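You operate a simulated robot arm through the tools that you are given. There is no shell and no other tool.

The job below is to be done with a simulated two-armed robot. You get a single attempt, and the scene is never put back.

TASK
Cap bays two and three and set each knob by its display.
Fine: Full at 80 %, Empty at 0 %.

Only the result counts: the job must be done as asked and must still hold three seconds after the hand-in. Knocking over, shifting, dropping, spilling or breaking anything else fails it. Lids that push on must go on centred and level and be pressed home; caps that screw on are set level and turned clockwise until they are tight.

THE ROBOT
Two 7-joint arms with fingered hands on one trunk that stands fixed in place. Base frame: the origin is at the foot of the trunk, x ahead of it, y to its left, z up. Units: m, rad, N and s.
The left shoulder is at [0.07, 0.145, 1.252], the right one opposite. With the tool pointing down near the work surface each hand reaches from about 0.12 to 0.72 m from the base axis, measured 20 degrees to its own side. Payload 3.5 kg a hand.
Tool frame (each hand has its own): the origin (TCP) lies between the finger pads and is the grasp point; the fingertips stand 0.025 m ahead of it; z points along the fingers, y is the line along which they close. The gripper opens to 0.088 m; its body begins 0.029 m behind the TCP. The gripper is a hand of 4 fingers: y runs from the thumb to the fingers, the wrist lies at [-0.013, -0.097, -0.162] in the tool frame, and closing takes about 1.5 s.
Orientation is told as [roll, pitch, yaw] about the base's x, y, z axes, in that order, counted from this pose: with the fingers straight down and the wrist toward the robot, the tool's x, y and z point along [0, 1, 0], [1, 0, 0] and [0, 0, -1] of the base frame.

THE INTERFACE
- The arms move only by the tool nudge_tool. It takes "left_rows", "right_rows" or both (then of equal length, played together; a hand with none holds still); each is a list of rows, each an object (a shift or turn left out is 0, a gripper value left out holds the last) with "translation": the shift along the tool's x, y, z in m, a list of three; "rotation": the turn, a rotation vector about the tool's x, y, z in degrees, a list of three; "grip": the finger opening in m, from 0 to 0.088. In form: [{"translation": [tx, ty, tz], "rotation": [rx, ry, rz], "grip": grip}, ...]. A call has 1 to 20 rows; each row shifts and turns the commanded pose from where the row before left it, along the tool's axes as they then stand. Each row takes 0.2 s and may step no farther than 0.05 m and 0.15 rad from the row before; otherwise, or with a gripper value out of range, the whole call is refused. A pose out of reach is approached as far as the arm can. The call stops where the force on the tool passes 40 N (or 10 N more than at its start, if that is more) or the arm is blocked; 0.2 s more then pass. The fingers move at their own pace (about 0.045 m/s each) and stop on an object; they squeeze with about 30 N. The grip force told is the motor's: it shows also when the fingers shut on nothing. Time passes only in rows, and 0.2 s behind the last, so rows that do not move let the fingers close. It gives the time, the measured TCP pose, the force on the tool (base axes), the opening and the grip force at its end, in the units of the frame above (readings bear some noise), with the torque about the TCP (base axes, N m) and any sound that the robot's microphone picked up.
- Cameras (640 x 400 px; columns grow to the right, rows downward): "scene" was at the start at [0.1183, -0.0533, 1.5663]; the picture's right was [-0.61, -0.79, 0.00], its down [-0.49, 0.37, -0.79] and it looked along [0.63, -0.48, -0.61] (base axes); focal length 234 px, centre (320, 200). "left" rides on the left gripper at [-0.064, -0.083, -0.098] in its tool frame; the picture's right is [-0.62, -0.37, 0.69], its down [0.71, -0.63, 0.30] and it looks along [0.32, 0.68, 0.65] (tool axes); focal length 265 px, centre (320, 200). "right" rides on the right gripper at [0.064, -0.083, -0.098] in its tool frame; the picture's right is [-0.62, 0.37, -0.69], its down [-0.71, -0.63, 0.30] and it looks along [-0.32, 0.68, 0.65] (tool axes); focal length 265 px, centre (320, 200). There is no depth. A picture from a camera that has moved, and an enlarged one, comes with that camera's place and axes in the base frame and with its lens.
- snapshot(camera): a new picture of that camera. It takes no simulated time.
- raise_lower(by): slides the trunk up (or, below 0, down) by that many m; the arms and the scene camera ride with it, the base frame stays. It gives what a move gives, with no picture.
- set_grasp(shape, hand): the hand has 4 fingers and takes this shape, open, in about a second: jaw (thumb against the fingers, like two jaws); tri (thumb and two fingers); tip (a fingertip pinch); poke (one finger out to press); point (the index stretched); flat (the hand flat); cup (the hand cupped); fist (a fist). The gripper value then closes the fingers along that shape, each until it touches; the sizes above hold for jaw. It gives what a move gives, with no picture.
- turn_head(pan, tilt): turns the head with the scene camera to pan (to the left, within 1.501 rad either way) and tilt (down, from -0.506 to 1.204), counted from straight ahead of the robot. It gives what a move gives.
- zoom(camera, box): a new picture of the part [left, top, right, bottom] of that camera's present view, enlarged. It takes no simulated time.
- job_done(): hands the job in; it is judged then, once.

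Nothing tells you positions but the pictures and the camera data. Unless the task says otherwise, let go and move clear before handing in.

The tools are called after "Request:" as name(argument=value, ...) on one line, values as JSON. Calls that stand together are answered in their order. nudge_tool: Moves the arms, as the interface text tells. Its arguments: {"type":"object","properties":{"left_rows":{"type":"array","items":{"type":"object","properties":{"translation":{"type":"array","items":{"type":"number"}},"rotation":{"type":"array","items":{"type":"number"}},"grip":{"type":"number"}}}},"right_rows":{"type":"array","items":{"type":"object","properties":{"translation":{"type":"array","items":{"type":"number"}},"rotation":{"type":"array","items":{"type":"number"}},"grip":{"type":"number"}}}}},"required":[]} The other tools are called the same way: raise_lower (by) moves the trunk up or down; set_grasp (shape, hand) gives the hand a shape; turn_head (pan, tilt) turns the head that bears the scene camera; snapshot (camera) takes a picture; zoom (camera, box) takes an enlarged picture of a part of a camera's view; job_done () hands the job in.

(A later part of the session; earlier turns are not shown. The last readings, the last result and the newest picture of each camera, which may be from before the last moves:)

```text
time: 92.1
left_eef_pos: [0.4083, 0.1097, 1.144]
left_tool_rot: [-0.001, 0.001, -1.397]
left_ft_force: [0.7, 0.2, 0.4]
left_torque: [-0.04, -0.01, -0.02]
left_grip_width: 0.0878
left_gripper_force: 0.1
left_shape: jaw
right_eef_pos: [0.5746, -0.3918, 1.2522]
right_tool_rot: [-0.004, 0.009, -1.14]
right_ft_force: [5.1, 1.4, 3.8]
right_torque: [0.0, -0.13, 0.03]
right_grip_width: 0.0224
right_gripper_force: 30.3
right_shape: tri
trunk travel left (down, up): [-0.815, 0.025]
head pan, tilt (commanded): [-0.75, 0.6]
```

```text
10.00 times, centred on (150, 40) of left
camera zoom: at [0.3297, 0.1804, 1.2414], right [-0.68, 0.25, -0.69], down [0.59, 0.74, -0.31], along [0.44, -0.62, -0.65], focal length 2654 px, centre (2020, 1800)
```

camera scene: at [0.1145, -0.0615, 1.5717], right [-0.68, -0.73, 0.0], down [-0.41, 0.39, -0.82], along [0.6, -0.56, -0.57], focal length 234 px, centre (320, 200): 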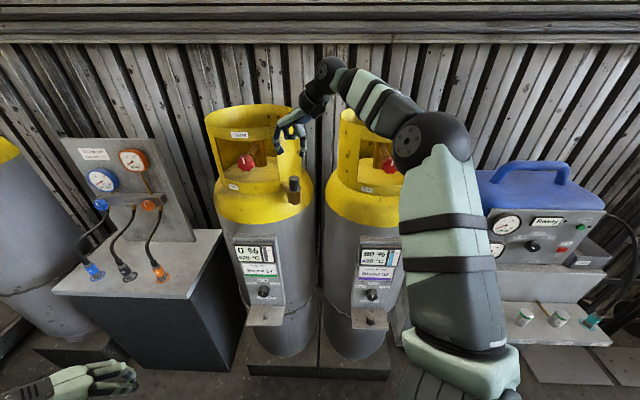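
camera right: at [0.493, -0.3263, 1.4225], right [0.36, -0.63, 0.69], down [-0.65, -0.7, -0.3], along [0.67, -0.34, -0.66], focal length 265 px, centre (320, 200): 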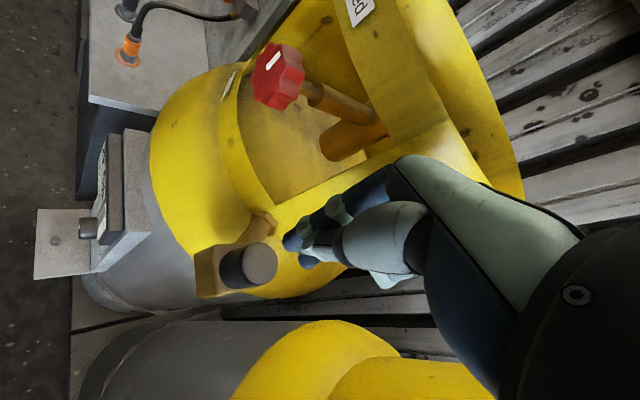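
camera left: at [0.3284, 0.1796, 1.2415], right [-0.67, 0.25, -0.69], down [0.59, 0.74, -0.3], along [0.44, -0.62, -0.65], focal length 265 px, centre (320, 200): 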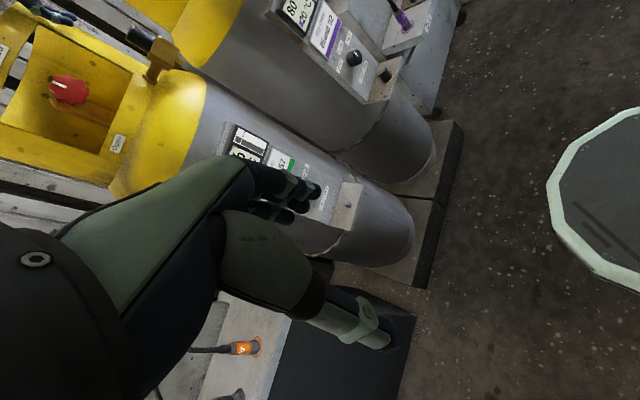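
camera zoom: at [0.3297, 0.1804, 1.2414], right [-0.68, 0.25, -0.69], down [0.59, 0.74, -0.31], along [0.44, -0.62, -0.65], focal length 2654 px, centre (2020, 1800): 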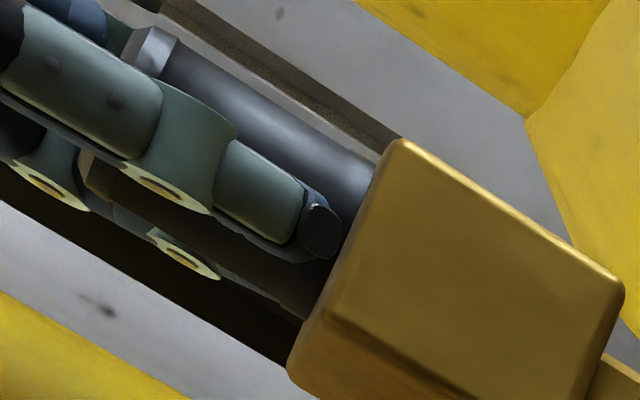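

Still free after about 190°. Before more turning, I'll look at bay one on the left, which may show how a fitted cap should look.

Request:
turn_head(pan=-0.1, tilt=0.5)

Request:
snapshot(camera="scene")

```text
time: 93.1
left_eef_pos: [0.4083, 0.1105, 1.1446]
left_tool_rot: [-0.002, -0.002, -1.396]
left_ft_force: [0.2, -0.1, -0.1]
left_torque: [-0.01, -0.01, 0.01]
left_grip_width: 0.0875
left_gripper_force: 0.1
left_shape: jaw
right_eef_pos: [0.5751, -0.393, 1.2515]
right_tool_rot: [-0.005, 0.008, -1.14]
right_ft_force: [5.5, 1.2, 4.5]
right_torque: [-0.03, -0.14, 0.03]
right_grip_width: 0.0227
right_gripper_force: 29.7
right_shape: tri
trunk travel left (down, up): [-0.815, 0.025]
head pan, tilt (commanded): [-0.099, 0.499]
```

```text
taken
camera scene: at [0.1415, -0.0085, 1.5807], right [-0.1, -0.99, 0.0], down [-0.48, 0.05, -0.88], along [0.87, -0.09, -0.48], focal length 234 px, centre (320, 200)
```

scene: 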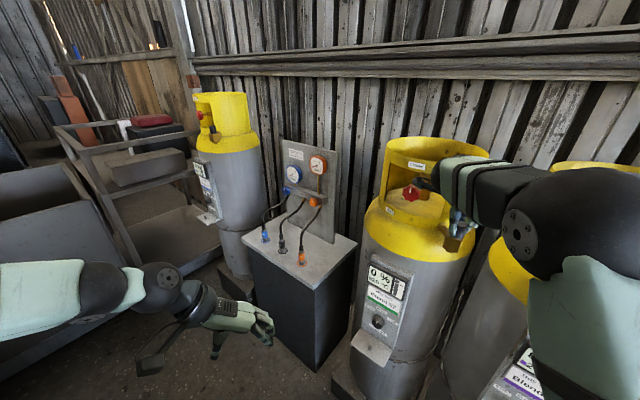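

Request:
zoom(camera="scene", box=[180, 80, 280, 240])

Request:
zoom(camera="scene", box=[185, 85, 265, 155])

Request:
zoom(camera="scene", box=[190, 150, 240, 230])

```text
2.50 times, centred on (230, 160) of scene
camera zoom: at [0.1415, -0.0085, 1.5807], right [-0.1, -0.99, 0.0], down [-0.48, 0.05, -0.88], along [0.87, -0.09, -0.48], focal length 584 px, centre (545, 300)
```

zoom: 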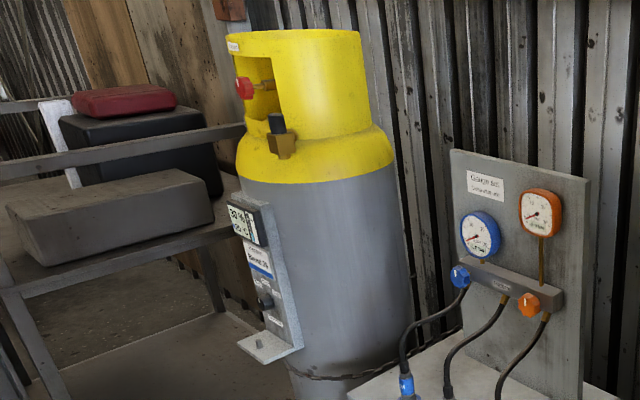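

```text
5.71 times, centred on (225, 120) of scene
camera zoom: at [0.1415, -0.0085, 1.5807], right [-0.1, -0.99, 0.0], down [-0.48, 0.05, -0.88], along [0.87, -0.09, -0.48], focal length 1336 px, centre (863, 657)
```

zoom: 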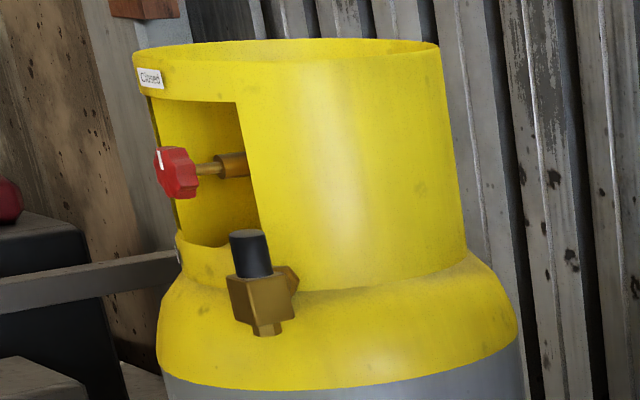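

```text
5.00 times, centred on (215, 190) of scene
camera zoom: at [0.1415, -0.0085, 1.5807], right [-0.1, -0.99, 0.0], down [-0.48, 0.05, -0.88], along [0.87, -0.09, -0.48], focal length 1169 px, centre (845, 250)
```

zoom: 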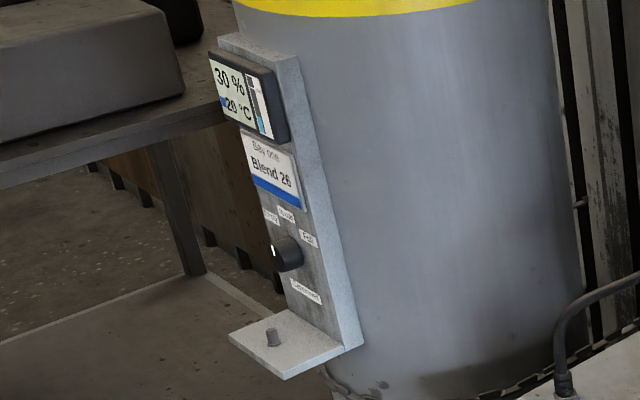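

Bay one is already capped on its stub, with its stow peg empty, so it is the reference. I zoom in on how its cap sits.

Request:
zoom(camera="scene", box=[208, 119, 226, 145])

Request:
zoom(camera="scene", box=[216, 196, 232, 222])

Request:
zoom(camera="scene", box=[440, 195, 490, 260])

```text
15.38 times, centred on (217, 132) of scene
camera zoom: at [0.1415, -0.0085, 1.5807], right [-0.1, -0.99, 0.0], down [-0.48, 0.05, -0.88], along [0.87, -0.09, -0.48], focal length 3597 px, centre (1905, 1246)
```

zoom: 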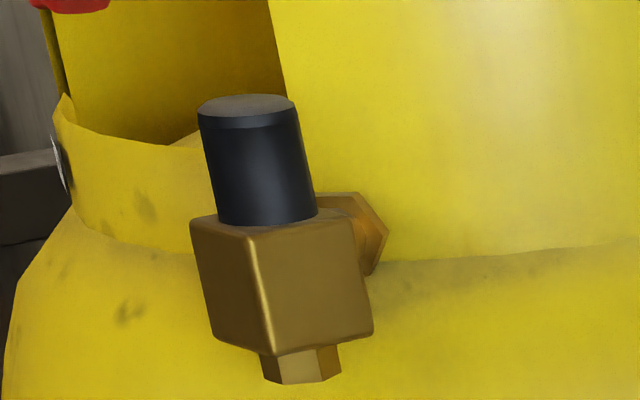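

```text
15.38 times, centred on (224, 209) of scene
camera zoom: at [0.1415, -0.0085, 1.5807], right [-0.1, -0.99, 0.0], down [-0.48, 0.05, -0.88], along [0.87, -0.09, -0.48], focal length 3597 px, centre (1797, 62)
```

zoom: 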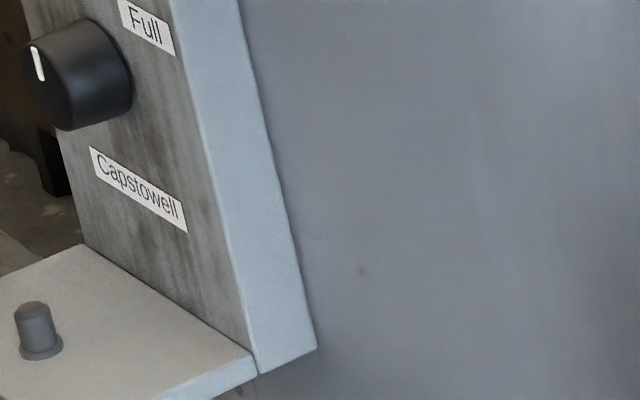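

```text
6.15 times, centred on (465, 228) of scene
camera zoom: at [0.1415, -0.0085, 1.5807], right [-0.1, -0.99, 0.0], down [-0.48, 0.05, -0.88], along [0.87, -0.09, -0.48], focal length 1439 px, centre (-572, 31)
```

zoom: 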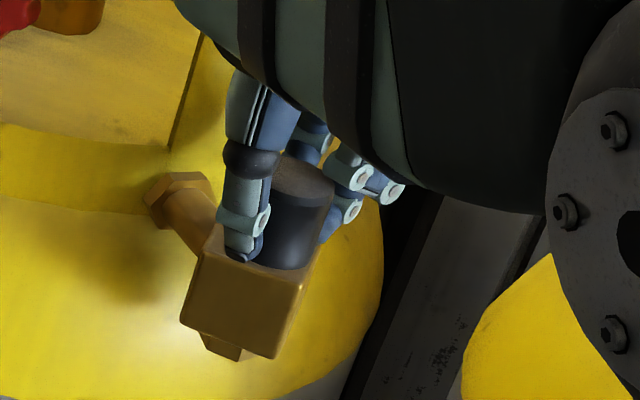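

Bay one's cap sits flush on its block exactly as mine does. To be safe on tightness I'll continue clockwise past a full turn, checking torque each stroke.

Request:
turn_head(pan=-0.75, tilt=0.6)

Request:
nudge_tool(right_rows=[{"grip": 0.034}, {"grip": 0.0455}, {}, {}, {"rotation": [0, 0, -8]}, {"rotation": [0, 0, -8]}, {"rotation": [0, 0, -8]}, {"rotation": [0, 0, -8]}, {"rotation": [0, 0, -8]}, {"rotation": [0, 0, -8]}, {"rotation": [0, 0, -8]}, {"rotation": [0, 0, -8]}, {"rotation": [0, 0, -8]}, {"rotation": [0, 0, -8]}, {"rotation": [0, 0, -8]}, {"rotation": [0, 0, -8]}, {}])

Request:
zoom(camera="scene", box=[275, 155, 315, 205])

Request:
zoom(camera="right", box=[220, 180, 360, 320])

```text
time: 94.2
left_eef_pos: [0.408, 0.1104, 1.1449]
left_tool_rot: [0.0, 0.0, -1.397]
left_ft_force: [-0.5, -1.4, -1.1]
left_torque: [0.0, 0.04, -0.01]
left_grip_width: 0.0879
left_gripper_force: 0.1
left_shape: jaw
right_eef_pos: [0.5762, -0.3919, 1.2517]
right_tool_rot: [-0.004, 0.007, -1.14]
right_ft_force: [5.0, 0.8, 5.0]
right_torque: [-0.05, -0.15, 0.02]
right_grip_width: 0.0226
right_gripper_force: 29.6
right_shape: tri
trunk travel left (down, up): [-0.815, 0.025]
head pan, tilt (commanded): [-0.75, 0.6]
```

```text
time: 97.8
left_eef_pos: [0.406, 0.1089, 1.1437]
left_tool_rot: [-0.001, 0.002, -1.397]
left_ft_force: [-0.1, 0.5, 0.4]
left_torque: [-0.03, 0.0, 0.0]
left_grip_width: 0.0878
left_gripper_force: 0.0
left_shape: jaw
right_eef_pos: [0.5758, -0.3947, 1.2517]
right_tool_rot: [0.009, 0.002, 0.536]
right_ft_force: [-1.1, -0.5, 0.0]
right_torque: [0.0, 0.06, 0.0]
right_grip_width: 0.0449
right_gripper_force: 0.0
right_shape: tri
trunk travel left (down, up): [-0.815, 0.025]
head pan, tilt (commanded): [-0.75, 0.6]
```

```text
8.00 times, centred on (295, 180) of scene
camera zoom: at [0.1143, -0.0606, 1.5718], right [-0.68, -0.73, 0.0], down [-0.41, 0.39, -0.83], along [0.6, -0.56, -0.56], focal length 1870 px, centre (520, 360)
```

zoom: 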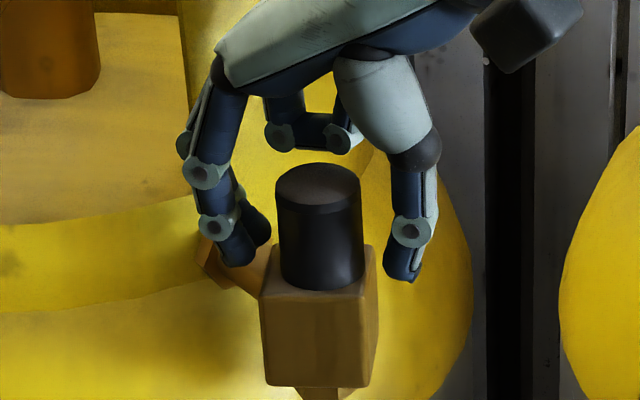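

```text
2.86 times, centred on (290, 250) of right
camera zoom: at [0.4691, -0.3807, 1.3513], right [0.64, -0.35, 0.69], down [-0.18, -0.93, -0.31], along [0.75, 0.08, -0.66], focal length 758 px, centre (406, 57)
```

zoom: 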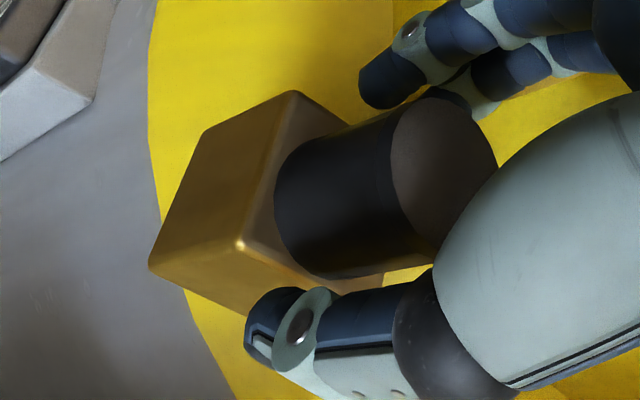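

The cap stays seated. Third stroke.

Request:
nudge_tool(right_rows=[{"grip": 0.034}, {"grip": 0.01}, {}, {}, {"rotation": [0, 0, 8]}, {"rotation": [0, 0, 8]}, {"rotation": [0, 0, 8]}, {"rotation": [0, 0, 8]}, {"rotation": [0, 0, 8]}, {"rotation": [0, 0, 8]}, {"rotation": [0, 0, 8]}, {"rotation": [0, 0, 8]}, {"rotation": [0, 0, 8]}, {"rotation": [0, 0, 8]}, {"rotation": [0, 0, 8]}, {"rotation": [0, 0, 8]}, {}])

Request:
nudge_tool(right_rows=[{"grip": 0.034}, {"grip": 0.0455}, {}, {}, {"rotation": [0, 0, -8]}, {"rotation": [0, 0, -8]}, {"rotation": [0, 0, -8]}, {"rotation": [0, 0, -8]}, {"rotation": [0, 0, -8]}, {"rotation": [0, 0, -8]}, {"rotation": [0, 0, -8]}, {"rotation": [0, 0, -8]}, {"rotation": [0, 0, -8]}, {"rotation": [0, 0, -8]}, {"rotation": [0, 0, -8]}, {"rotation": [0, 0, -8]}, {}])

Request:
nudge_tool(right_rows=[{"grip": 0.034}, {"grip": 0.01}, {}, {}, {"translation": [0, 0, 0.001]}, {"rotation": [0, 0, 8]}, {"rotation": [0, 0, 8]}, {"rotation": [0, 0, 8]}, {"rotation": [0, 0, 8]}, {"rotation": [0, 0, 8]}, {"rotation": [0, 0, 8]}, {"rotation": [0, 0, 8]}, {"rotation": [0, 0, 8]}, {"rotation": [0, 0, 8]}, {"rotation": [0, 0, 8]}, {"rotation": [0, 0, 8]}, {"rotation": [0, 0, 8]}, {}])

Request:
zoom(camera="left", box=[130, 20, 170, 60])

```text
time: 101.4
left_eef_pos: [0.4067, 0.1092, 1.1455]
left_tool_rot: [-0.001, 0.0, -1.396]
left_ft_force: [0.5, -0.1, -1.0]
left_torque: [0.0, -0.01, 0.03]
left_grip_width: 0.0876
left_gripper_force: 0.0
left_shape: jaw
right_eef_pos: [0.5744, -0.3939, 1.2512]
right_tool_rot: [-0.001, 0.009, -1.141]
right_ft_force: [0.5, 0.5, 0.2]
right_torque: [-0.02, 0.0, -0.02]
right_grip_width: 0.0228
right_gripper_force: 29.5
right_shape: tri
trunk travel left (down, up): [-0.815, 0.025]
head pan, tilt (commanded): [-0.75, 0.6]
```

```text
time: 105.0
left_eef_pos: [0.407, 0.1087, 1.1442]
left_tool_rot: [0.001, 0.0, -1.396]
left_ft_force: [-0.6, -1.3, 0.4]
left_torque: [-0.01, -0.01, 0.0]
left_grip_width: 0.0877
left_gripper_force: 0.1
left_shape: jaw
right_eef_pos: [0.5734, -0.3933, 1.2506]
right_tool_rot: [0.009, 0.001, 0.536]
right_ft_force: [0.3, -0.2, -0.2]
right_torque: [-0.03, -0.01, 0.02]
right_grip_width: 0.0448
right_gripper_force: 0.0
right_shape: tri
trunk travel left (down, up): [-0.815, 0.025]
head pan, tilt (commanded): [-0.75, 0.6]
```

```text
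time: 108.8
left_eef_pos: [0.4066, 0.1091, 1.1441]
left_tool_rot: [0.0, -0.001, -1.396]
left_ft_force: [0.3, -0.1, 0.4]
left_torque: [0.0, 0.01, 0.03]
left_grip_width: 0.0879
left_gripper_force: 0.0
left_shape: jaw
right_eef_pos: [0.5747, -0.393, 1.2518]
right_tool_rot: [-0.003, 0.006, -1.142]
right_ft_force: [4.2, 1.1, 5.9]
right_torque: [-0.05, -0.15, 0.04]
right_grip_width: 0.0226
right_gripper_force: 29.7
right_shape: tri
trunk travel left (down, up): [-0.815, 0.025]
head pan, tilt (commanded): [-0.75, 0.6]
```

```text
10.00 times, centred on (150, 40) of left
camera zoom: at [0.3292, 0.1804, 1.2416], right [-0.68, 0.25, -0.69], down [0.59, 0.74, -0.31], along [0.44, -0.62, -0.65], focal length 2654 px, centre (2020, 1800)
```

zoom: 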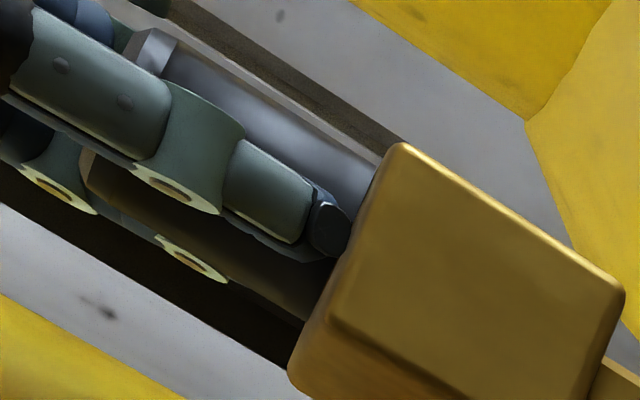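

After more than a full turn there is no tightening at all, so this cap just seats on the stub like bay one's. I'll finish with a firm centred press while gripping higher on the cap so the fingertips stay off the block.

Request:
nudge_tool(right_rows=[{"grip": 0.034}, {"grip": 0.0455}, {}, {}, {"translation": [0, 0, -0.006]}, {"rotation": [0, 0, -8]}, {"rotation": [0, 0, -8]}, {"rotation": [0, 0, -8]}, {"rotation": [0, 0, -8]}, {"rotation": [0, 0, -8]}, {"rotation": [0, 0, -8]}, {"grip": 0.034}, {"grip": 0.01}, {}, {}, {}])

Request:
nudge_tool(right_rows=[{"translation": [0, 0, 0.002]}, {"translation": [0, 0, 0.002]}, {"translation": [0, 0, 0.002]}, {}])

Request:
zoom(camera="left", box=[130, 20, 170, 60])

```text
time: 112.2
left_eef_pos: [0.4073, 0.1089, 1.1447]
left_tool_rot: [0.001, -0.001, -1.397]
left_ft_force: [-0.5, 0.2, 0.5]
left_torque: [0.0, 0.03, 0.0]
left_grip_width: 0.0878
left_gripper_force: 0.1
left_shape: jaw
right_eef_pos: [0.5745, -0.3928, 1.256]
right_tool_rot: [0.006, 0.009, -0.302]
right_ft_force: [-0.3, -0.1, 0.6]
right_torque: [-0.01, 0.03, -0.02]
right_grip_width: 0.0229
right_gripper_force: 30.3
right_shape: tri
trunk travel left (down, up): [-0.815, 0.025]
head pan, tilt (commanded): [-0.75, 0.6]
```

```text
time: 113.2
left_eef_pos: [0.405, 0.1093, 1.1447]
left_tool_rot: [0.001, -0.002, -1.396]
left_ft_force: [-0.2, 0.2, -0.2]
left_torque: [-0.06, 0.0, 0.03]
left_grip_width: 0.088
left_gripper_force: 0.0
left_shape: jaw
right_eef_pos: [0.5738, -0.3927, 1.2538]
right_tool_rot: [0.002, -0.002, -0.301]
right_ft_force: [4.1, -3.0, 20.9]
right_torque: [-0.13, -0.21, -0.02]
right_grip_width: 0.0234
right_gripper_force: 30.3
right_shape: tri
trunk travel left (down, up): [-0.815, 0.025]
head pan, tilt (commanded): [-0.75, 0.6]
```

```text
10.00 times, centred on (150, 40) of left
camera zoom: at [0.3269, 0.1807, 1.2424], right [-0.67, 0.25, -0.69], down [0.59, 0.74, -0.3], along [0.44, -0.62, -0.65], focal length 2654 px, centre (2020, 1800)
```

zoom: 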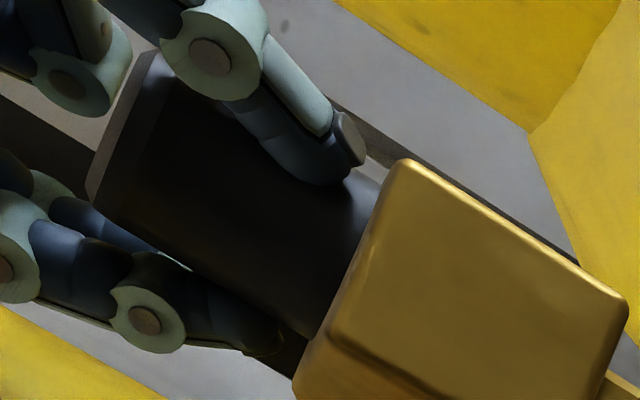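

Flush under 21 N. One last check: turn clockwise while pressing at this force.

Request:
nudge_tool(right_rows=[{"rotation": [0, 0, 8]}, {"rotation": [0, 0, 8]}, {"rotation": [0, 0, 8]}, {"rotation": [0, 0, 8]}, {"rotation": [0, 0, 8]}, {}])

Request:
nudge_tool(right_rows=[{"translation": [0, 0, -0.003]}, {"translation": [0, 0, -0.003]}, {"translation": [0, 0, -0.0025]}, {}])

Request:
zoom(camera="left", box=[130, 20, 170, 60])

```text
time: 114.6
left_eef_pos: [0.4069, 0.1123, 1.1434]
left_tool_rot: [-0.001, -0.003, -1.397]
left_ft_force: [-0.1, -0.5, -1.0]
left_torque: [-0.02, 0.01, 0.04]
left_grip_width: 0.0875
left_gripper_force: 0.1
left_shape: jaw
right_eef_pos: [0.5745, -0.3891, 1.2532]
right_tool_rot: [0.0, 0.003, -1.0]
right_ft_force: [11.3, 1.7, 21.1]
right_torque: [-0.11, -0.32, 0.14]
right_grip_width: 0.0239
right_gripper_force: 29.6
right_shape: tri
trunk travel left (down, up): [-0.815, 0.025]
head pan, tilt (commanded): [-0.75, 0.6]
```

```text
time: 115.6
left_eef_pos: [0.407, 0.1088, 1.1447]
left_tool_rot: [-0.003, 0.0, -1.398]
left_ft_force: [0.4, -1.0, -0.4]
left_torque: [-0.02, -0.03, -0.01]
left_grip_width: 0.0878
left_gripper_force: 0.1
left_shape: jaw
right_eef_pos: [0.5748, -0.3922, 1.2572]
right_tool_rot: [-0.005, 0.013, -1.0]
right_ft_force: [1.1, 4.4, -1.2]
right_torque: [0.08, -0.07, 0.02]
right_grip_width: 0.0227
right_gripper_force: 29.9
right_shape: tri
trunk travel left (down, up): [-0.815, 0.025]
head pan, tilt (commanded): [-0.75, 0.6]
```

```text
10.00 times, centred on (150, 40) of left
camera zoom: at [0.3297, 0.1807, 1.2412], right [-0.68, 0.25, -0.69], down [0.59, 0.74, -0.31], along [0.44, -0.62, -0.65], focal length 2654 px, centre (2020, 1800)
```

zoom: 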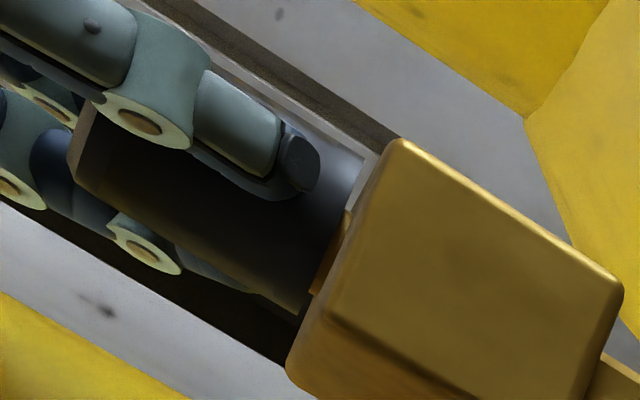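

It still lifts freely, so no thread or latch exists; the cap simply seats. I lower it flush, release and check its centring.

Request:
nudge_tool(right_rows=[{"translation": [0, 0, 0.002]}, {"translation": [0, 0, 0.0015]}, {"grip": 0.03}, {"grip": 0.038}, {"grip": 0.046}, {}, {"translation": [0, 0, -0.02]}, {"translation": [0, 0, -0.03]}, {"translation": [0, 0, -0.03]}, {}])

Request:
zoom(camera="left", box=[130, 20, 170, 60])

Request:
zoom(camera="scene", box=[280, 165, 310, 205])

Request:
zoom(camera="right", box=[180, 200, 320, 320])

```text
time: 117.8
left_eef_pos: [0.4064, 0.1099, 1.145]
left_tool_rot: [-0.001, 0.0, -1.396]
left_ft_force: [0.5, 0.7, 0.4]
left_torque: [0.0, -0.01, 0.03]
left_grip_width: 0.0877
left_gripper_force: 0.0
left_shape: jaw
right_eef_pos: [0.5747, -0.3936, 1.3374]
right_tool_rot: [-0.003, 0.009, -0.999]
right_ft_force: [0.3, -0.5, 0.6]
right_torque: [-0.01, 0.04, -0.05]
right_grip_width: 0.0456
right_gripper_force: 0.1
right_shape: tri
trunk travel left (down, up): [-0.815, 0.025]
head pan, tilt (commanded): [-0.75, 0.6]
```

```text
10.00 times, centred on (150, 40) of left
camera zoom: at [0.329, 0.1794, 1.2417], right [-0.68, 0.26, -0.69], down [0.59, 0.74, -0.3], along [0.44, -0.62, -0.65], focal length 2654 px, centre (2020, 1800)
```

zoom: 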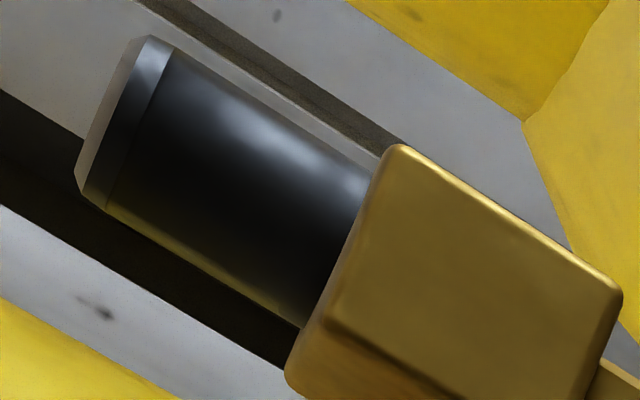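

```text
10.00 times, centred on (295, 185) of scene
camera zoom: at [0.1147, -0.0611, 1.5717], right [-0.68, -0.73, 0.0], down [-0.41, 0.39, -0.82], along [0.6, -0.56, -0.57], focal length 2338 px, centre (570, 350)
```

zoom: 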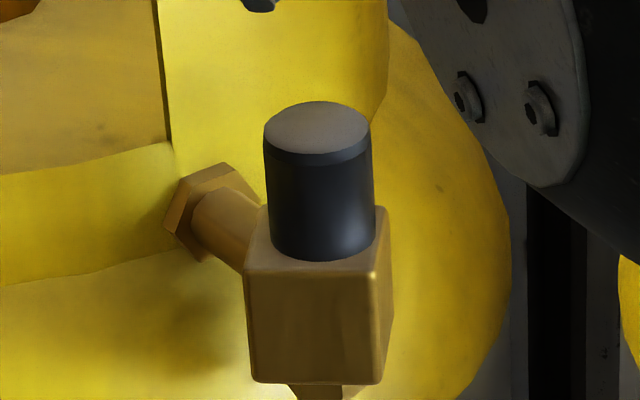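

```text
3.33 times, centred on (250, 260) of right
camera zoom: at [0.5836, -0.2883, 1.4356], right [-0.32, -0.65, 0.69], down [-0.94, 0.15, -0.3], along [0.09, -0.75, -0.66], focal length 885 px, centre (553, 0)
```

zoom: 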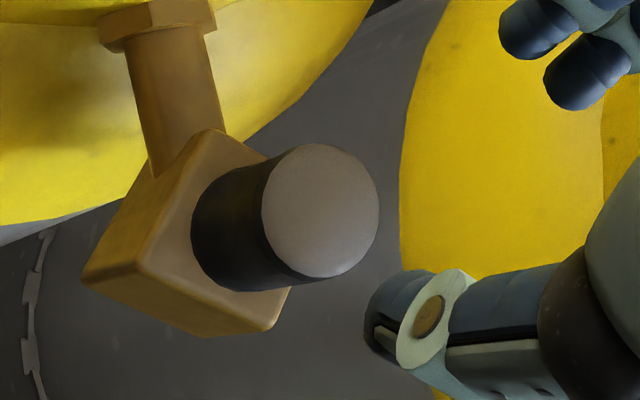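

Bay two's cap is flush, level and within about a millimetre of centre, matching bay one. Now I retreat and go for bay three's cap, first backing off from the row.

Request:
nudge_tool(right_rows=[{"translation": [-0.0071, -0.0394, 0]}, {"translation": [-0.0071, -0.0394, 0]}, {"translation": [-0.0071, -0.0394, 0]}, {"translation": [-0.0071, -0.0394, 0]}, {"translation": [-0.0071, -0.0394, 0]}, {"rotation": [0, 0, -8]}, {"rotation": [0, 0, -8]}, {"rotation": [0, 0, -8]}, {"rotation": [0, 0, -8]}, {"rotation": [0, 0, -8]}, {"rotation": [0, 0, -8]}, {"rotation": [0, 0, -4]}, {}])

Request:
snapshot(camera="scene")

Request:
snapshot(camera="left")

```text
time: 120.6
left_eef_pos: [0.4084, 0.1093, 1.1439]
left_tool_rot: [0.0, 0.001, -1.398]
left_ft_force: [-0.6, 1.3, -0.6]
left_torque: [0.02, -0.01, -0.02]
left_grip_width: 0.0876
left_gripper_force: 0.1
left_shape: jaw
right_eef_pos: [0.4373, -0.248, 1.3376]
right_tool_rot: [0.008, 0.007, -0.091]
right_ft_force: [-0.3, -0.6, -0.2]
right_torque: [0.0, -0.01, -0.03]
right_grip_width: 0.0456
right_gripper_force: 0.1
right_shape: tri
trunk travel left (down, up): [-0.815, 0.025]
head pan, tilt (commanded): [-0.75, 0.6]
```

```text
taken
camera scene: at [0.1146, -0.0608, 1.5717], right [-0.68, -0.73, 0.0], down [-0.41, 0.39, -0.82], along [0.6, -0.56, -0.57], focal length 234 px, centre (320, 200)
```

scene: 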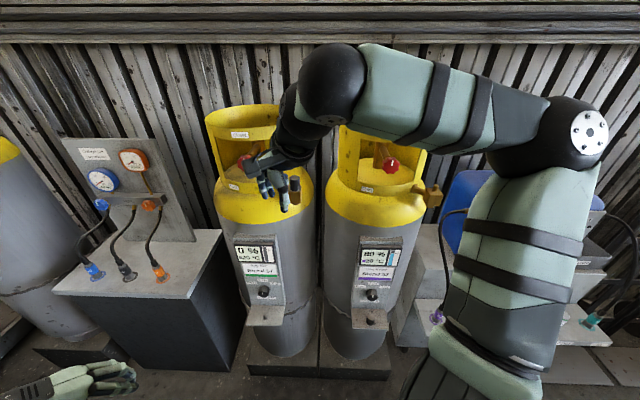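

```text
taken
camera left: at [0.3289, 0.1797, 1.2417], right [-0.68, 0.25, -0.69], down [0.59, 0.74, -0.3], along [0.44, -0.62, -0.65], focal length 265 px, centre (320, 200)
```

left: 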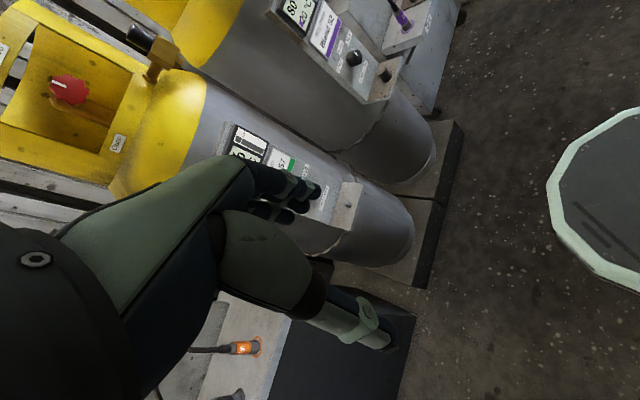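

The head view is clear. I lower the hand in front of the gap between the bays and then shift toward bay three.

Request:
nudge_tool(right_rows=[{"translation": [0, 0, 0.045]}, {"translation": [0, 0, 0.045]}, {"translation": [0, 0, 0.045]}, {"translation": [0, 0, 0.045]}, {"translation": [0, 0, 0.045]}, {"translation": [0, 0, 0.045]}, {"translation": [-0.03, -0.0295, 0.025]}, {"translation": [-0.03, -0.0295, 0.025]}, {"translation": [-0.03, -0.0295, 0.025]}, {"translation": [-0.03, -0.0295, 0.025]}, {"translation": [-0.03, -0.0295, 0.02]}, {}])

Request:
snapshot(camera="scene")

Request:
snapshot(camera="right")

```text
time: 123.2
left_eef_pos: [0.4064, 0.108, 1.1454]
left_tool_rot: [0.0, 0.0, -1.396]
left_ft_force: [0.1, 0.8, 0.0]
left_torque: [0.02, 0.0, -0.02]
left_grip_width: 0.0877
left_gripper_force: 0.0
left_shape: jaw
right_eef_pos: [0.2806, -0.3855, 0.9447]
right_tool_rot: [0.006, 0.008, -0.092]
right_ft_force: [0.3, 0.1, 0.4]
right_torque: [0.0, 0.0, 0.0]
right_grip_width: 0.0457
right_gripper_force: 0.1
right_shape: tri
right hand out of reach, approached as far as the arm can: row 9
trunk travel left (down, up): [-0.815, 0.025]
head pan, tilt (commanded): [-0.75, 0.6]
```

```text
taken
camera scene: at [0.1144, -0.0618, 1.5717], right [-0.68, -0.73, 0.0], down [-0.41, 0.39, -0.82], along [0.6, -0.56, -0.57], focal length 234 px, centre (320, 200)
```

scene: 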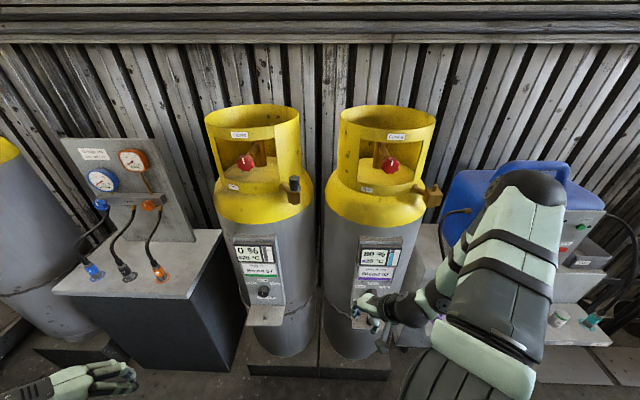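

```text
taken
camera right: at [0.2033, -0.3124, 1.0443], right [0.31, -0.66, 0.69], down [-0.69, -0.65, -0.3], along [0.65, -0.38, -0.66], focal length 265 px, centre (320, 200)
```

right: 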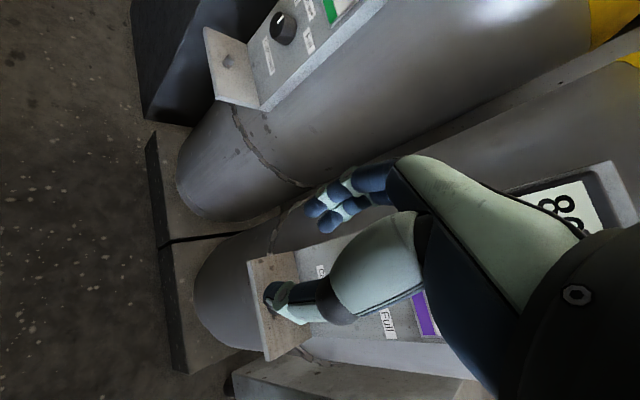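

The hand is in front of bay three. Re-fitting all sightings, the row runs at exactly 45° and bay three's cap is near (0.325, -0.510), top z 0.745. I lean the hand 20° and look at the cap.

Request:
nudge_tool(right_rows=[{"rotation": [0, -7, 0]}, {"rotation": [0, -7, 0]}, {"rotation": [0, -6, 0]}, {}])

Request:
snapshot(camera="right")

Request:
zoom(camera="scene", box=[320, 220, 460, 360])

Request:
zoom(camera="left", box=[300, 0, 460, 120])

```text
time: 124.2
left_eef_pos: [0.4057, 0.1083, 1.1449]
left_tool_rot: [0.0, 0.0, -1.396]
left_ft_force: [-1.1, 0.3, -0.4]
left_torque: [0.01, 0.02, -0.02]
left_grip_width: 0.0878
left_gripper_force: 0.0
left_shape: jaw
right_eef_pos: [0.2865, -0.3912, 0.9368]
right_tool_rot: [-0.343, 0.006, -0.092]
right_ft_force: [0.4, 0.3, -0.6]
right_torque: [-0.03, -0.02, 0.0]
right_grip_width: 0.0456
right_gripper_force: 0.0
right_shape: tri
right hand out of reach, approached as far as the arm can: row 2, 3
trunk travel left (down, up): [-0.815, 0.025]
head pan, tilt (commanded): [-0.75, 0.6]
```

```text
taken
camera right: at [0.2113, -0.2892, 1.0086], right [0.34, -0.38, 0.86], down [-0.7, -0.71, -0.04], along [0.63, -0.59, -0.51], focal length 265 px, centre (320, 200)
```

right: 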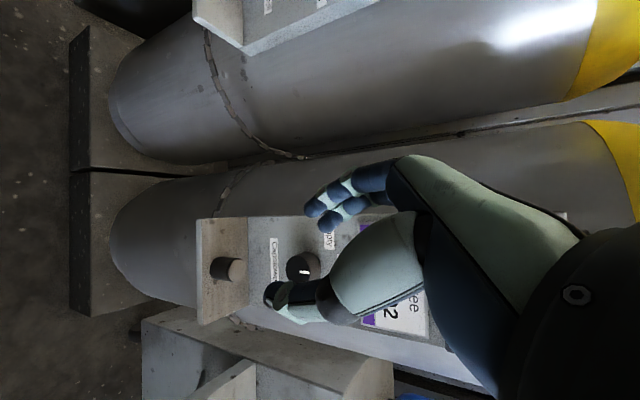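

```text
2.86 times, centred on (390, 290) of scene
camera zoom: at [0.1136, -0.0611, 1.5718], right [-0.68, -0.73, 0.0], down [-0.41, 0.39, -0.83], along [0.6, -0.56, -0.56], focal length 668 px, centre (120, -57)
```

zoom: 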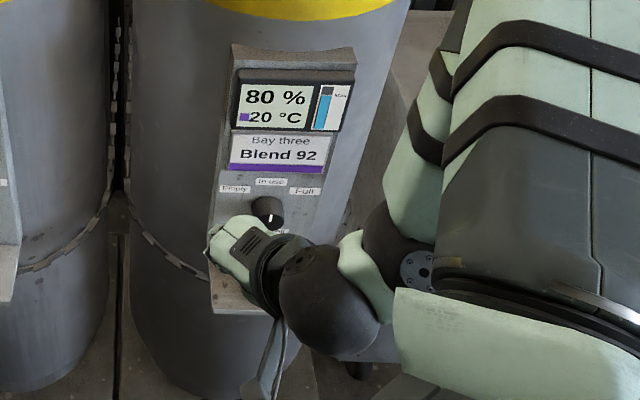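

```text
3.33 times, centred on (380, 60) of left
camera zoom: at [0.3281, 0.1794, 1.242], right [-0.67, 0.26, -0.69], down [0.59, 0.74, -0.3], along [0.44, -0.62, -0.65], focal length 885 px, centre (120, 667)
```

zoom: 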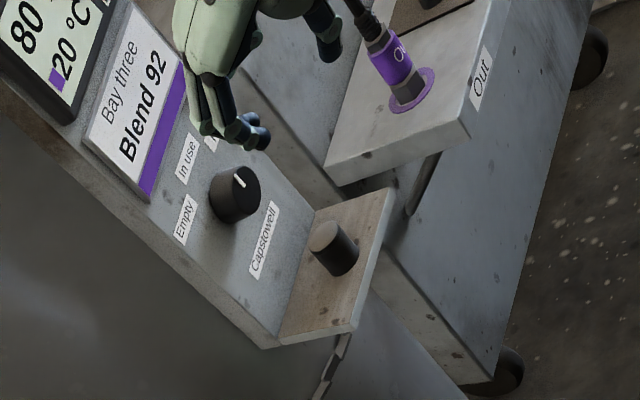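

The cap is visible in the right camera. I zoom for its position.

Request:
zoom(camera="right", box=[185, 220, 325, 330])

```text
3.64 times, centred on (255, 275) of right
camera zoom: at [0.2113, -0.2892, 1.0086], right [0.34, -0.38, 0.86], down [-0.7, -0.71, -0.04], along [0.63, -0.59, -0.51], focal length 965 px, centre (556, -73)
```

zoom: 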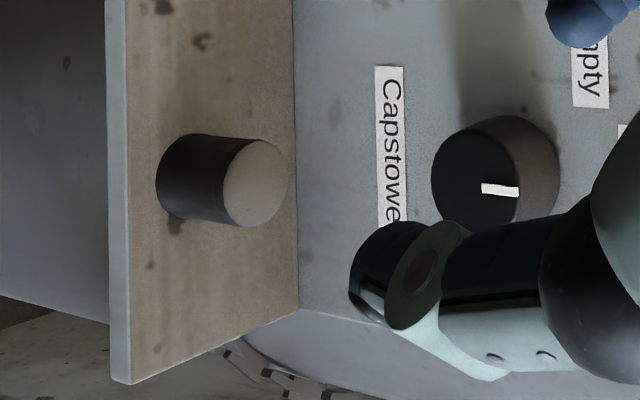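

Cap three's top is at about (0.3245, -0.507, 0.745). I move to the pre-grasp point 6 cm back along the fingers with the hand opened wider.

Request:
nudge_tool(right_rows=[{"translation": [-0.0089, 0.0123, 0.0383], "grip": 0.06}, {"translation": [-0.0089, 0.0123, 0.0383]}, {"translation": [-0.0089, 0.0123, 0.0383]}, {"translation": [-0.009, 0.0124, 0.0383]}, {}])

Request:
zoom(camera="right", box=[180, 150, 400, 330])

Request:
zoom(camera="left", box=[300, 0, 460, 120])

Request:
zoom(camera="scene", box=[320, 240, 440, 360])

```text
time: 125.4
left_eef_pos: [0.4078, 0.109, 1.1443]
left_tool_rot: [0.0, -0.001, -1.397]
left_ft_force: [0.7, -0.5, 0.6]
left_torque: [-0.02, 0.0, -0.05]
left_grip_width: 0.0875
left_gripper_force: 0.1
left_shape: jaw
right_eef_pos: [0.3267, -0.4802, 0.8044]
right_tool_rot: [-0.343, 0.007, -0.093]
right_ft_force: [0.4, 0.3, 0.1]
right_torque: [0.03, -0.03, 0.0]
right_grip_width: 0.0598
right_gripper_force: 0.1
right_shape: tri
trunk travel left (down, up): [-0.815, 0.025]
head pan, tilt (commanded): [-0.75, 0.6]
```

```text
2.22 times, centred on (290, 240) of right
camera zoom: at [0.2529, -0.3786, 0.8767], right [0.34, -0.38, 0.86], down [-0.7, -0.71, -0.04], along [0.63, -0.59, -0.51], focal length 590 px, centre (387, 111)
```

zoom: 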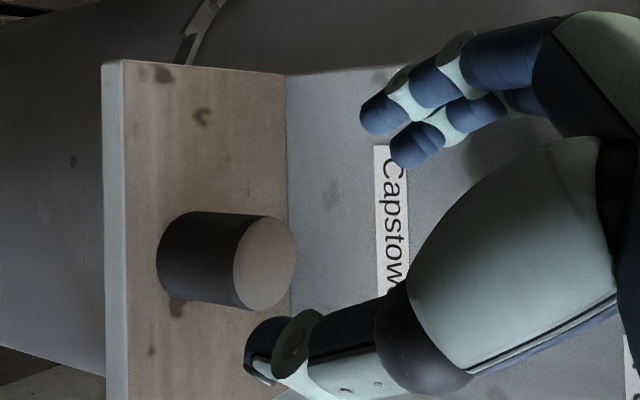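

```text
3.33 times, centred on (380, 60) of left
camera zoom: at [0.3283, 0.1796, 1.2419], right [-0.67, 0.25, -0.69], down [0.59, 0.74, -0.3], along [0.44, -0.62, -0.65], focal length 885 px, centre (120, 667)
```

zoom: 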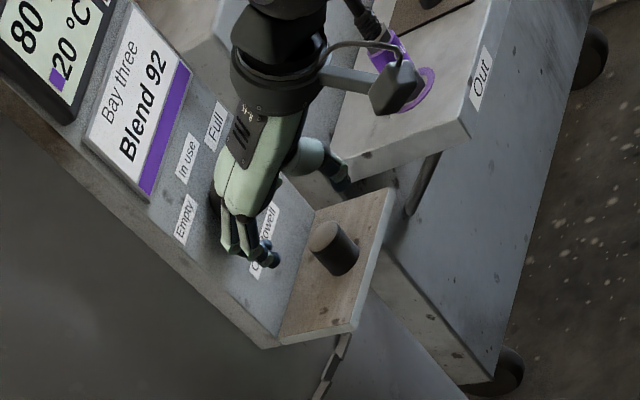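

```text
3.33 times, centred on (380, 300) of scene
camera zoom: at [0.1138, -0.0608, 1.5718], right [-0.68, -0.73, 0.0], down [-0.41, 0.39, -0.83], along [0.6, -0.56, -0.56], focal length 779 px, centre (120, -133)
```

zoom: 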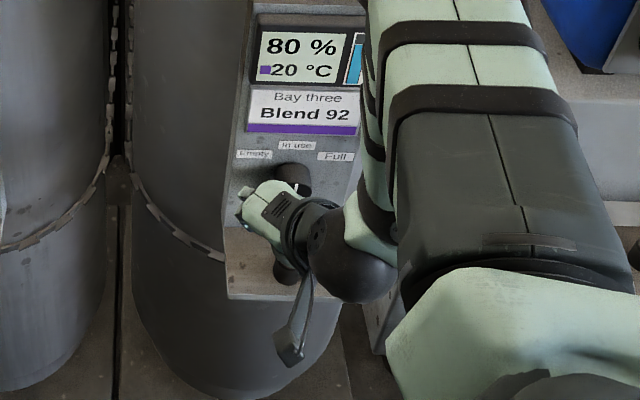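

The geometry holds: fingers pass left of the knob and clear of the panel. I advance onto the cap.

Request:
nudge_tool(right_rows=[{"translation": [0, 0, 0.02]}, {"translation": [0, 0, 0.02]}, {"translation": [0, 0, 0.012]}, {"translation": [0, 0, 0.008]}, {}])

Request:
zoom(camera="right", box=[200, 140, 400, 330])

Request:
zoom(camera="left", box=[340, 30, 440, 110])

```text
time: 126.6
left_eef_pos: [0.4065, 0.1093, 1.1448]
left_tool_rot: [0.0, -0.001, -1.397]
left_ft_force: [-0.5, -0.6, -0.2]
left_torque: [-0.01, 0.0, 0.05]
left_grip_width: 0.0877
left_gripper_force: 0.1
left_shape: jaw
right_eef_pos: [0.3255, -0.5, 0.7474]
right_tool_rot: [-0.342, 0.008, -0.093]
right_ft_force: [-0.6, -0.1, -0.3]
right_torque: [0.02, 0.02, 0.0]
right_grip_width: 0.0597
right_gripper_force: 0.0
right_shape: tri
trunk travel left (down, up): [-0.815, 0.025]
head pan, tilt (commanded): [-0.75, 0.6]
```

```text
2.11 times, centred on (300, 235) of right
camera zoom: at [0.2502, -0.3985, 0.8195], right [0.34, -0.38, 0.86], down [-0.7, -0.71, -0.04], along [0.63, -0.59, -0.51], focal length 559 px, centre (362, 126)
```

zoom: 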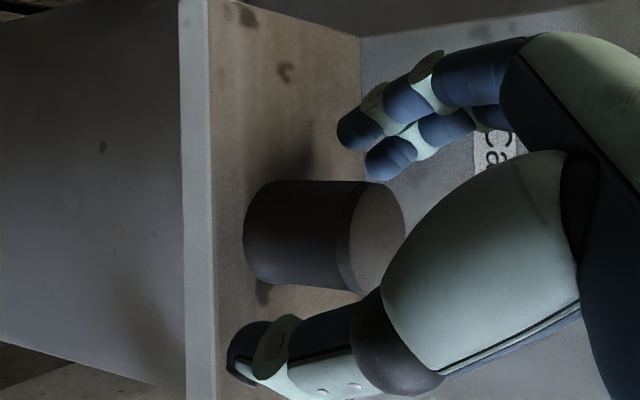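

```text
5.00 times, centred on (390, 70) of left
camera zoom: at [0.3288, 0.1795, 1.2418], right [-0.67, 0.25, -0.69], down [0.59, 0.74, -0.3], along [0.44, -0.62, -0.65], focal length 1327 px, centre (-30, 850)
```

zoom: 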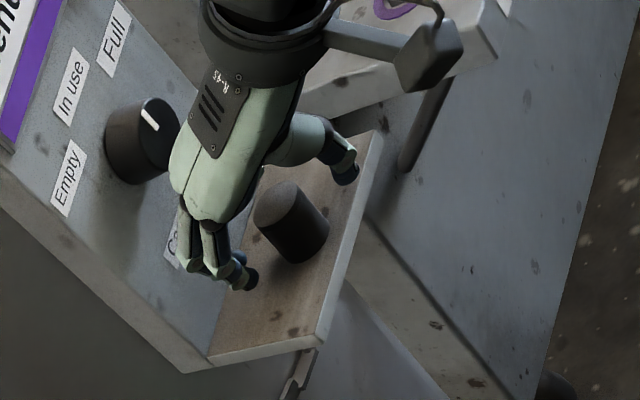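

The cap is between fingers and thumb. I close on it and lift slightly.

Request:
nudge_tool(right_rows=[{"grip": 0.045}, {}, {"grip": 0.01}, {}, {}, {}, {}])

Request:
zoom(camera="right", box=[200, 140, 400, 330])

Request:
zoom(camera="left", box=[340, 30, 440, 110])

```text
time: 128.2
left_eef_pos: [0.4069, 0.11, 1.1442]
left_tool_rot: [-0.001, 0.0, -1.398]
left_ft_force: [-0.6, -0.4, 0.8]
left_torque: [0.01, -0.01, 0.0]
left_grip_width: 0.0877
left_gripper_force: 0.0
left_shape: jaw
right_eef_pos: [0.3241, -0.501, 0.7472]
right_tool_rot: [-0.342, 0.007, -0.092]
right_ft_force: [-0.1, 0.2, -0.4]
right_torque: [-0.01, 0.0, 0.02]
right_grip_width: 0.0224
right_gripper_force: 30.1
right_shape: tri
trunk travel left (down, up): [-0.815, 0.025]
head pan, tilt (commanded): [-0.75, 0.6]
```

```text
2.11 times, centred on (300, 235) of right
camera zoom: at [0.2502, -0.3985, 0.8196], right [0.34, -0.38, 0.86], down [-0.7, -0.71, -0.04], along [0.63, -0.59, -0.51], focal length 559 px, centre (362, 126)
```

zoom: 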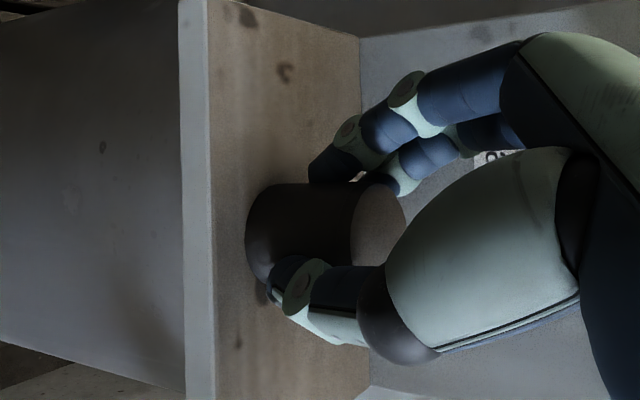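

```text
5.00 times, centred on (390, 70) of left
camera zoom: at [0.3289, 0.1795, 1.2418], right [-0.67, 0.25, -0.69], down [0.59, 0.74, -0.3], along [0.44, -0.62, -0.65], focal length 1327 px, centre (-30, 850)
```

zoom: 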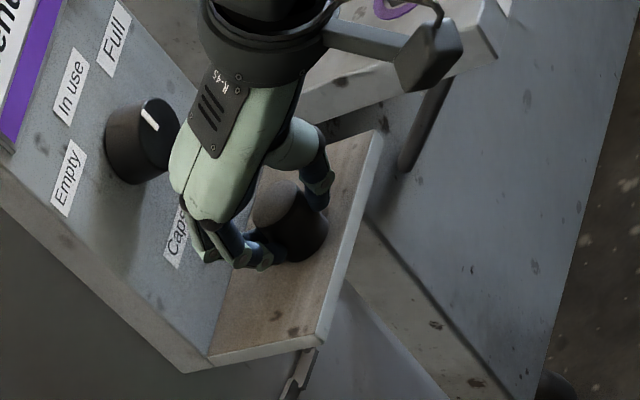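

The grip is even. I lift straight up 4 cm, then back off from the panel.

Request:
nudge_tool(right_rows=[{"translation": [-0.0034, 0, -0.0094]}, {"translation": [-0.0034, 0, -0.0094]}, {"translation": [-0.0034, 0, -0.0094]}, {"translation": [-0.0034, 0, -0.0094]}, {"translation": [0.02, -0.0256, -0.0072]}, {"translation": [0.02, -0.0256, -0.0072]}, {}])

Request:
zoom(camera="right", box=[180, 140, 400, 330])

Request:
zoom(camera="left", box=[300, 0, 460, 120])

```text
time: 129.8
left_eef_pos: [0.4067, 0.1087, 1.1446]
left_tool_rot: [0.001, 0.0, -1.396]
left_ft_force: [-0.1, 0.7, 0.3]
left_torque: [0.02, -0.01, -0.01]
left_grip_width: 0.0877
left_gripper_force: 0.0
left_shape: jaw
right_eef_pos: [0.2789, -0.4526, 0.7881]
right_tool_rot: [-0.342, 0.006, -0.092]
right_ft_force: [0.1, -1.0, 0.0]
right_torque: [0.0, 0.0, -0.01]
right_grip_width: 0.0224
right_gripper_force: 30.1
right_shape: tri
trunk travel left (down, up): [-0.815, 0.025]
head pan, tilt (commanded): [-0.75, 0.6]
```

```text
2.11 times, centred on (290, 235) of right
camera zoom: at [0.2033, -0.3515, 0.8601], right [0.34, -0.38, 0.86], down [-0.7, -0.71, -0.04], along [0.63, -0.59, -0.51], focal length 559 px, centre (383, 126)
```

zoom: 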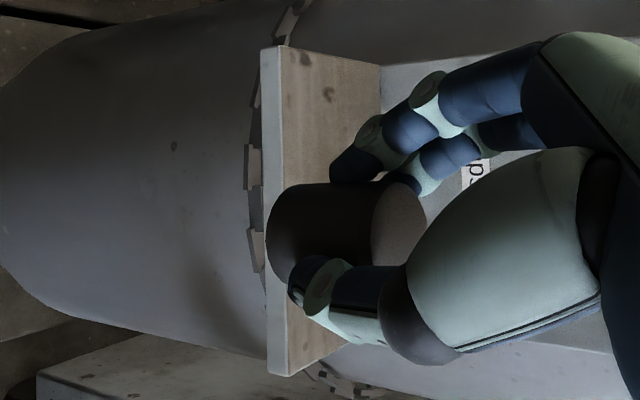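

```text
3.33 times, centred on (380, 60) of left
camera zoom: at [0.3289, 0.1791, 1.2418], right [-0.68, 0.26, -0.69], down [0.59, 0.74, -0.3], along [0.44, -0.62, -0.65], focal length 885 px, centre (120, 667)
```

zoom: 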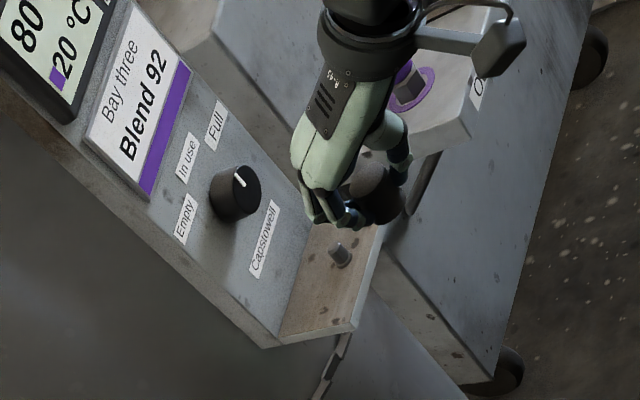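

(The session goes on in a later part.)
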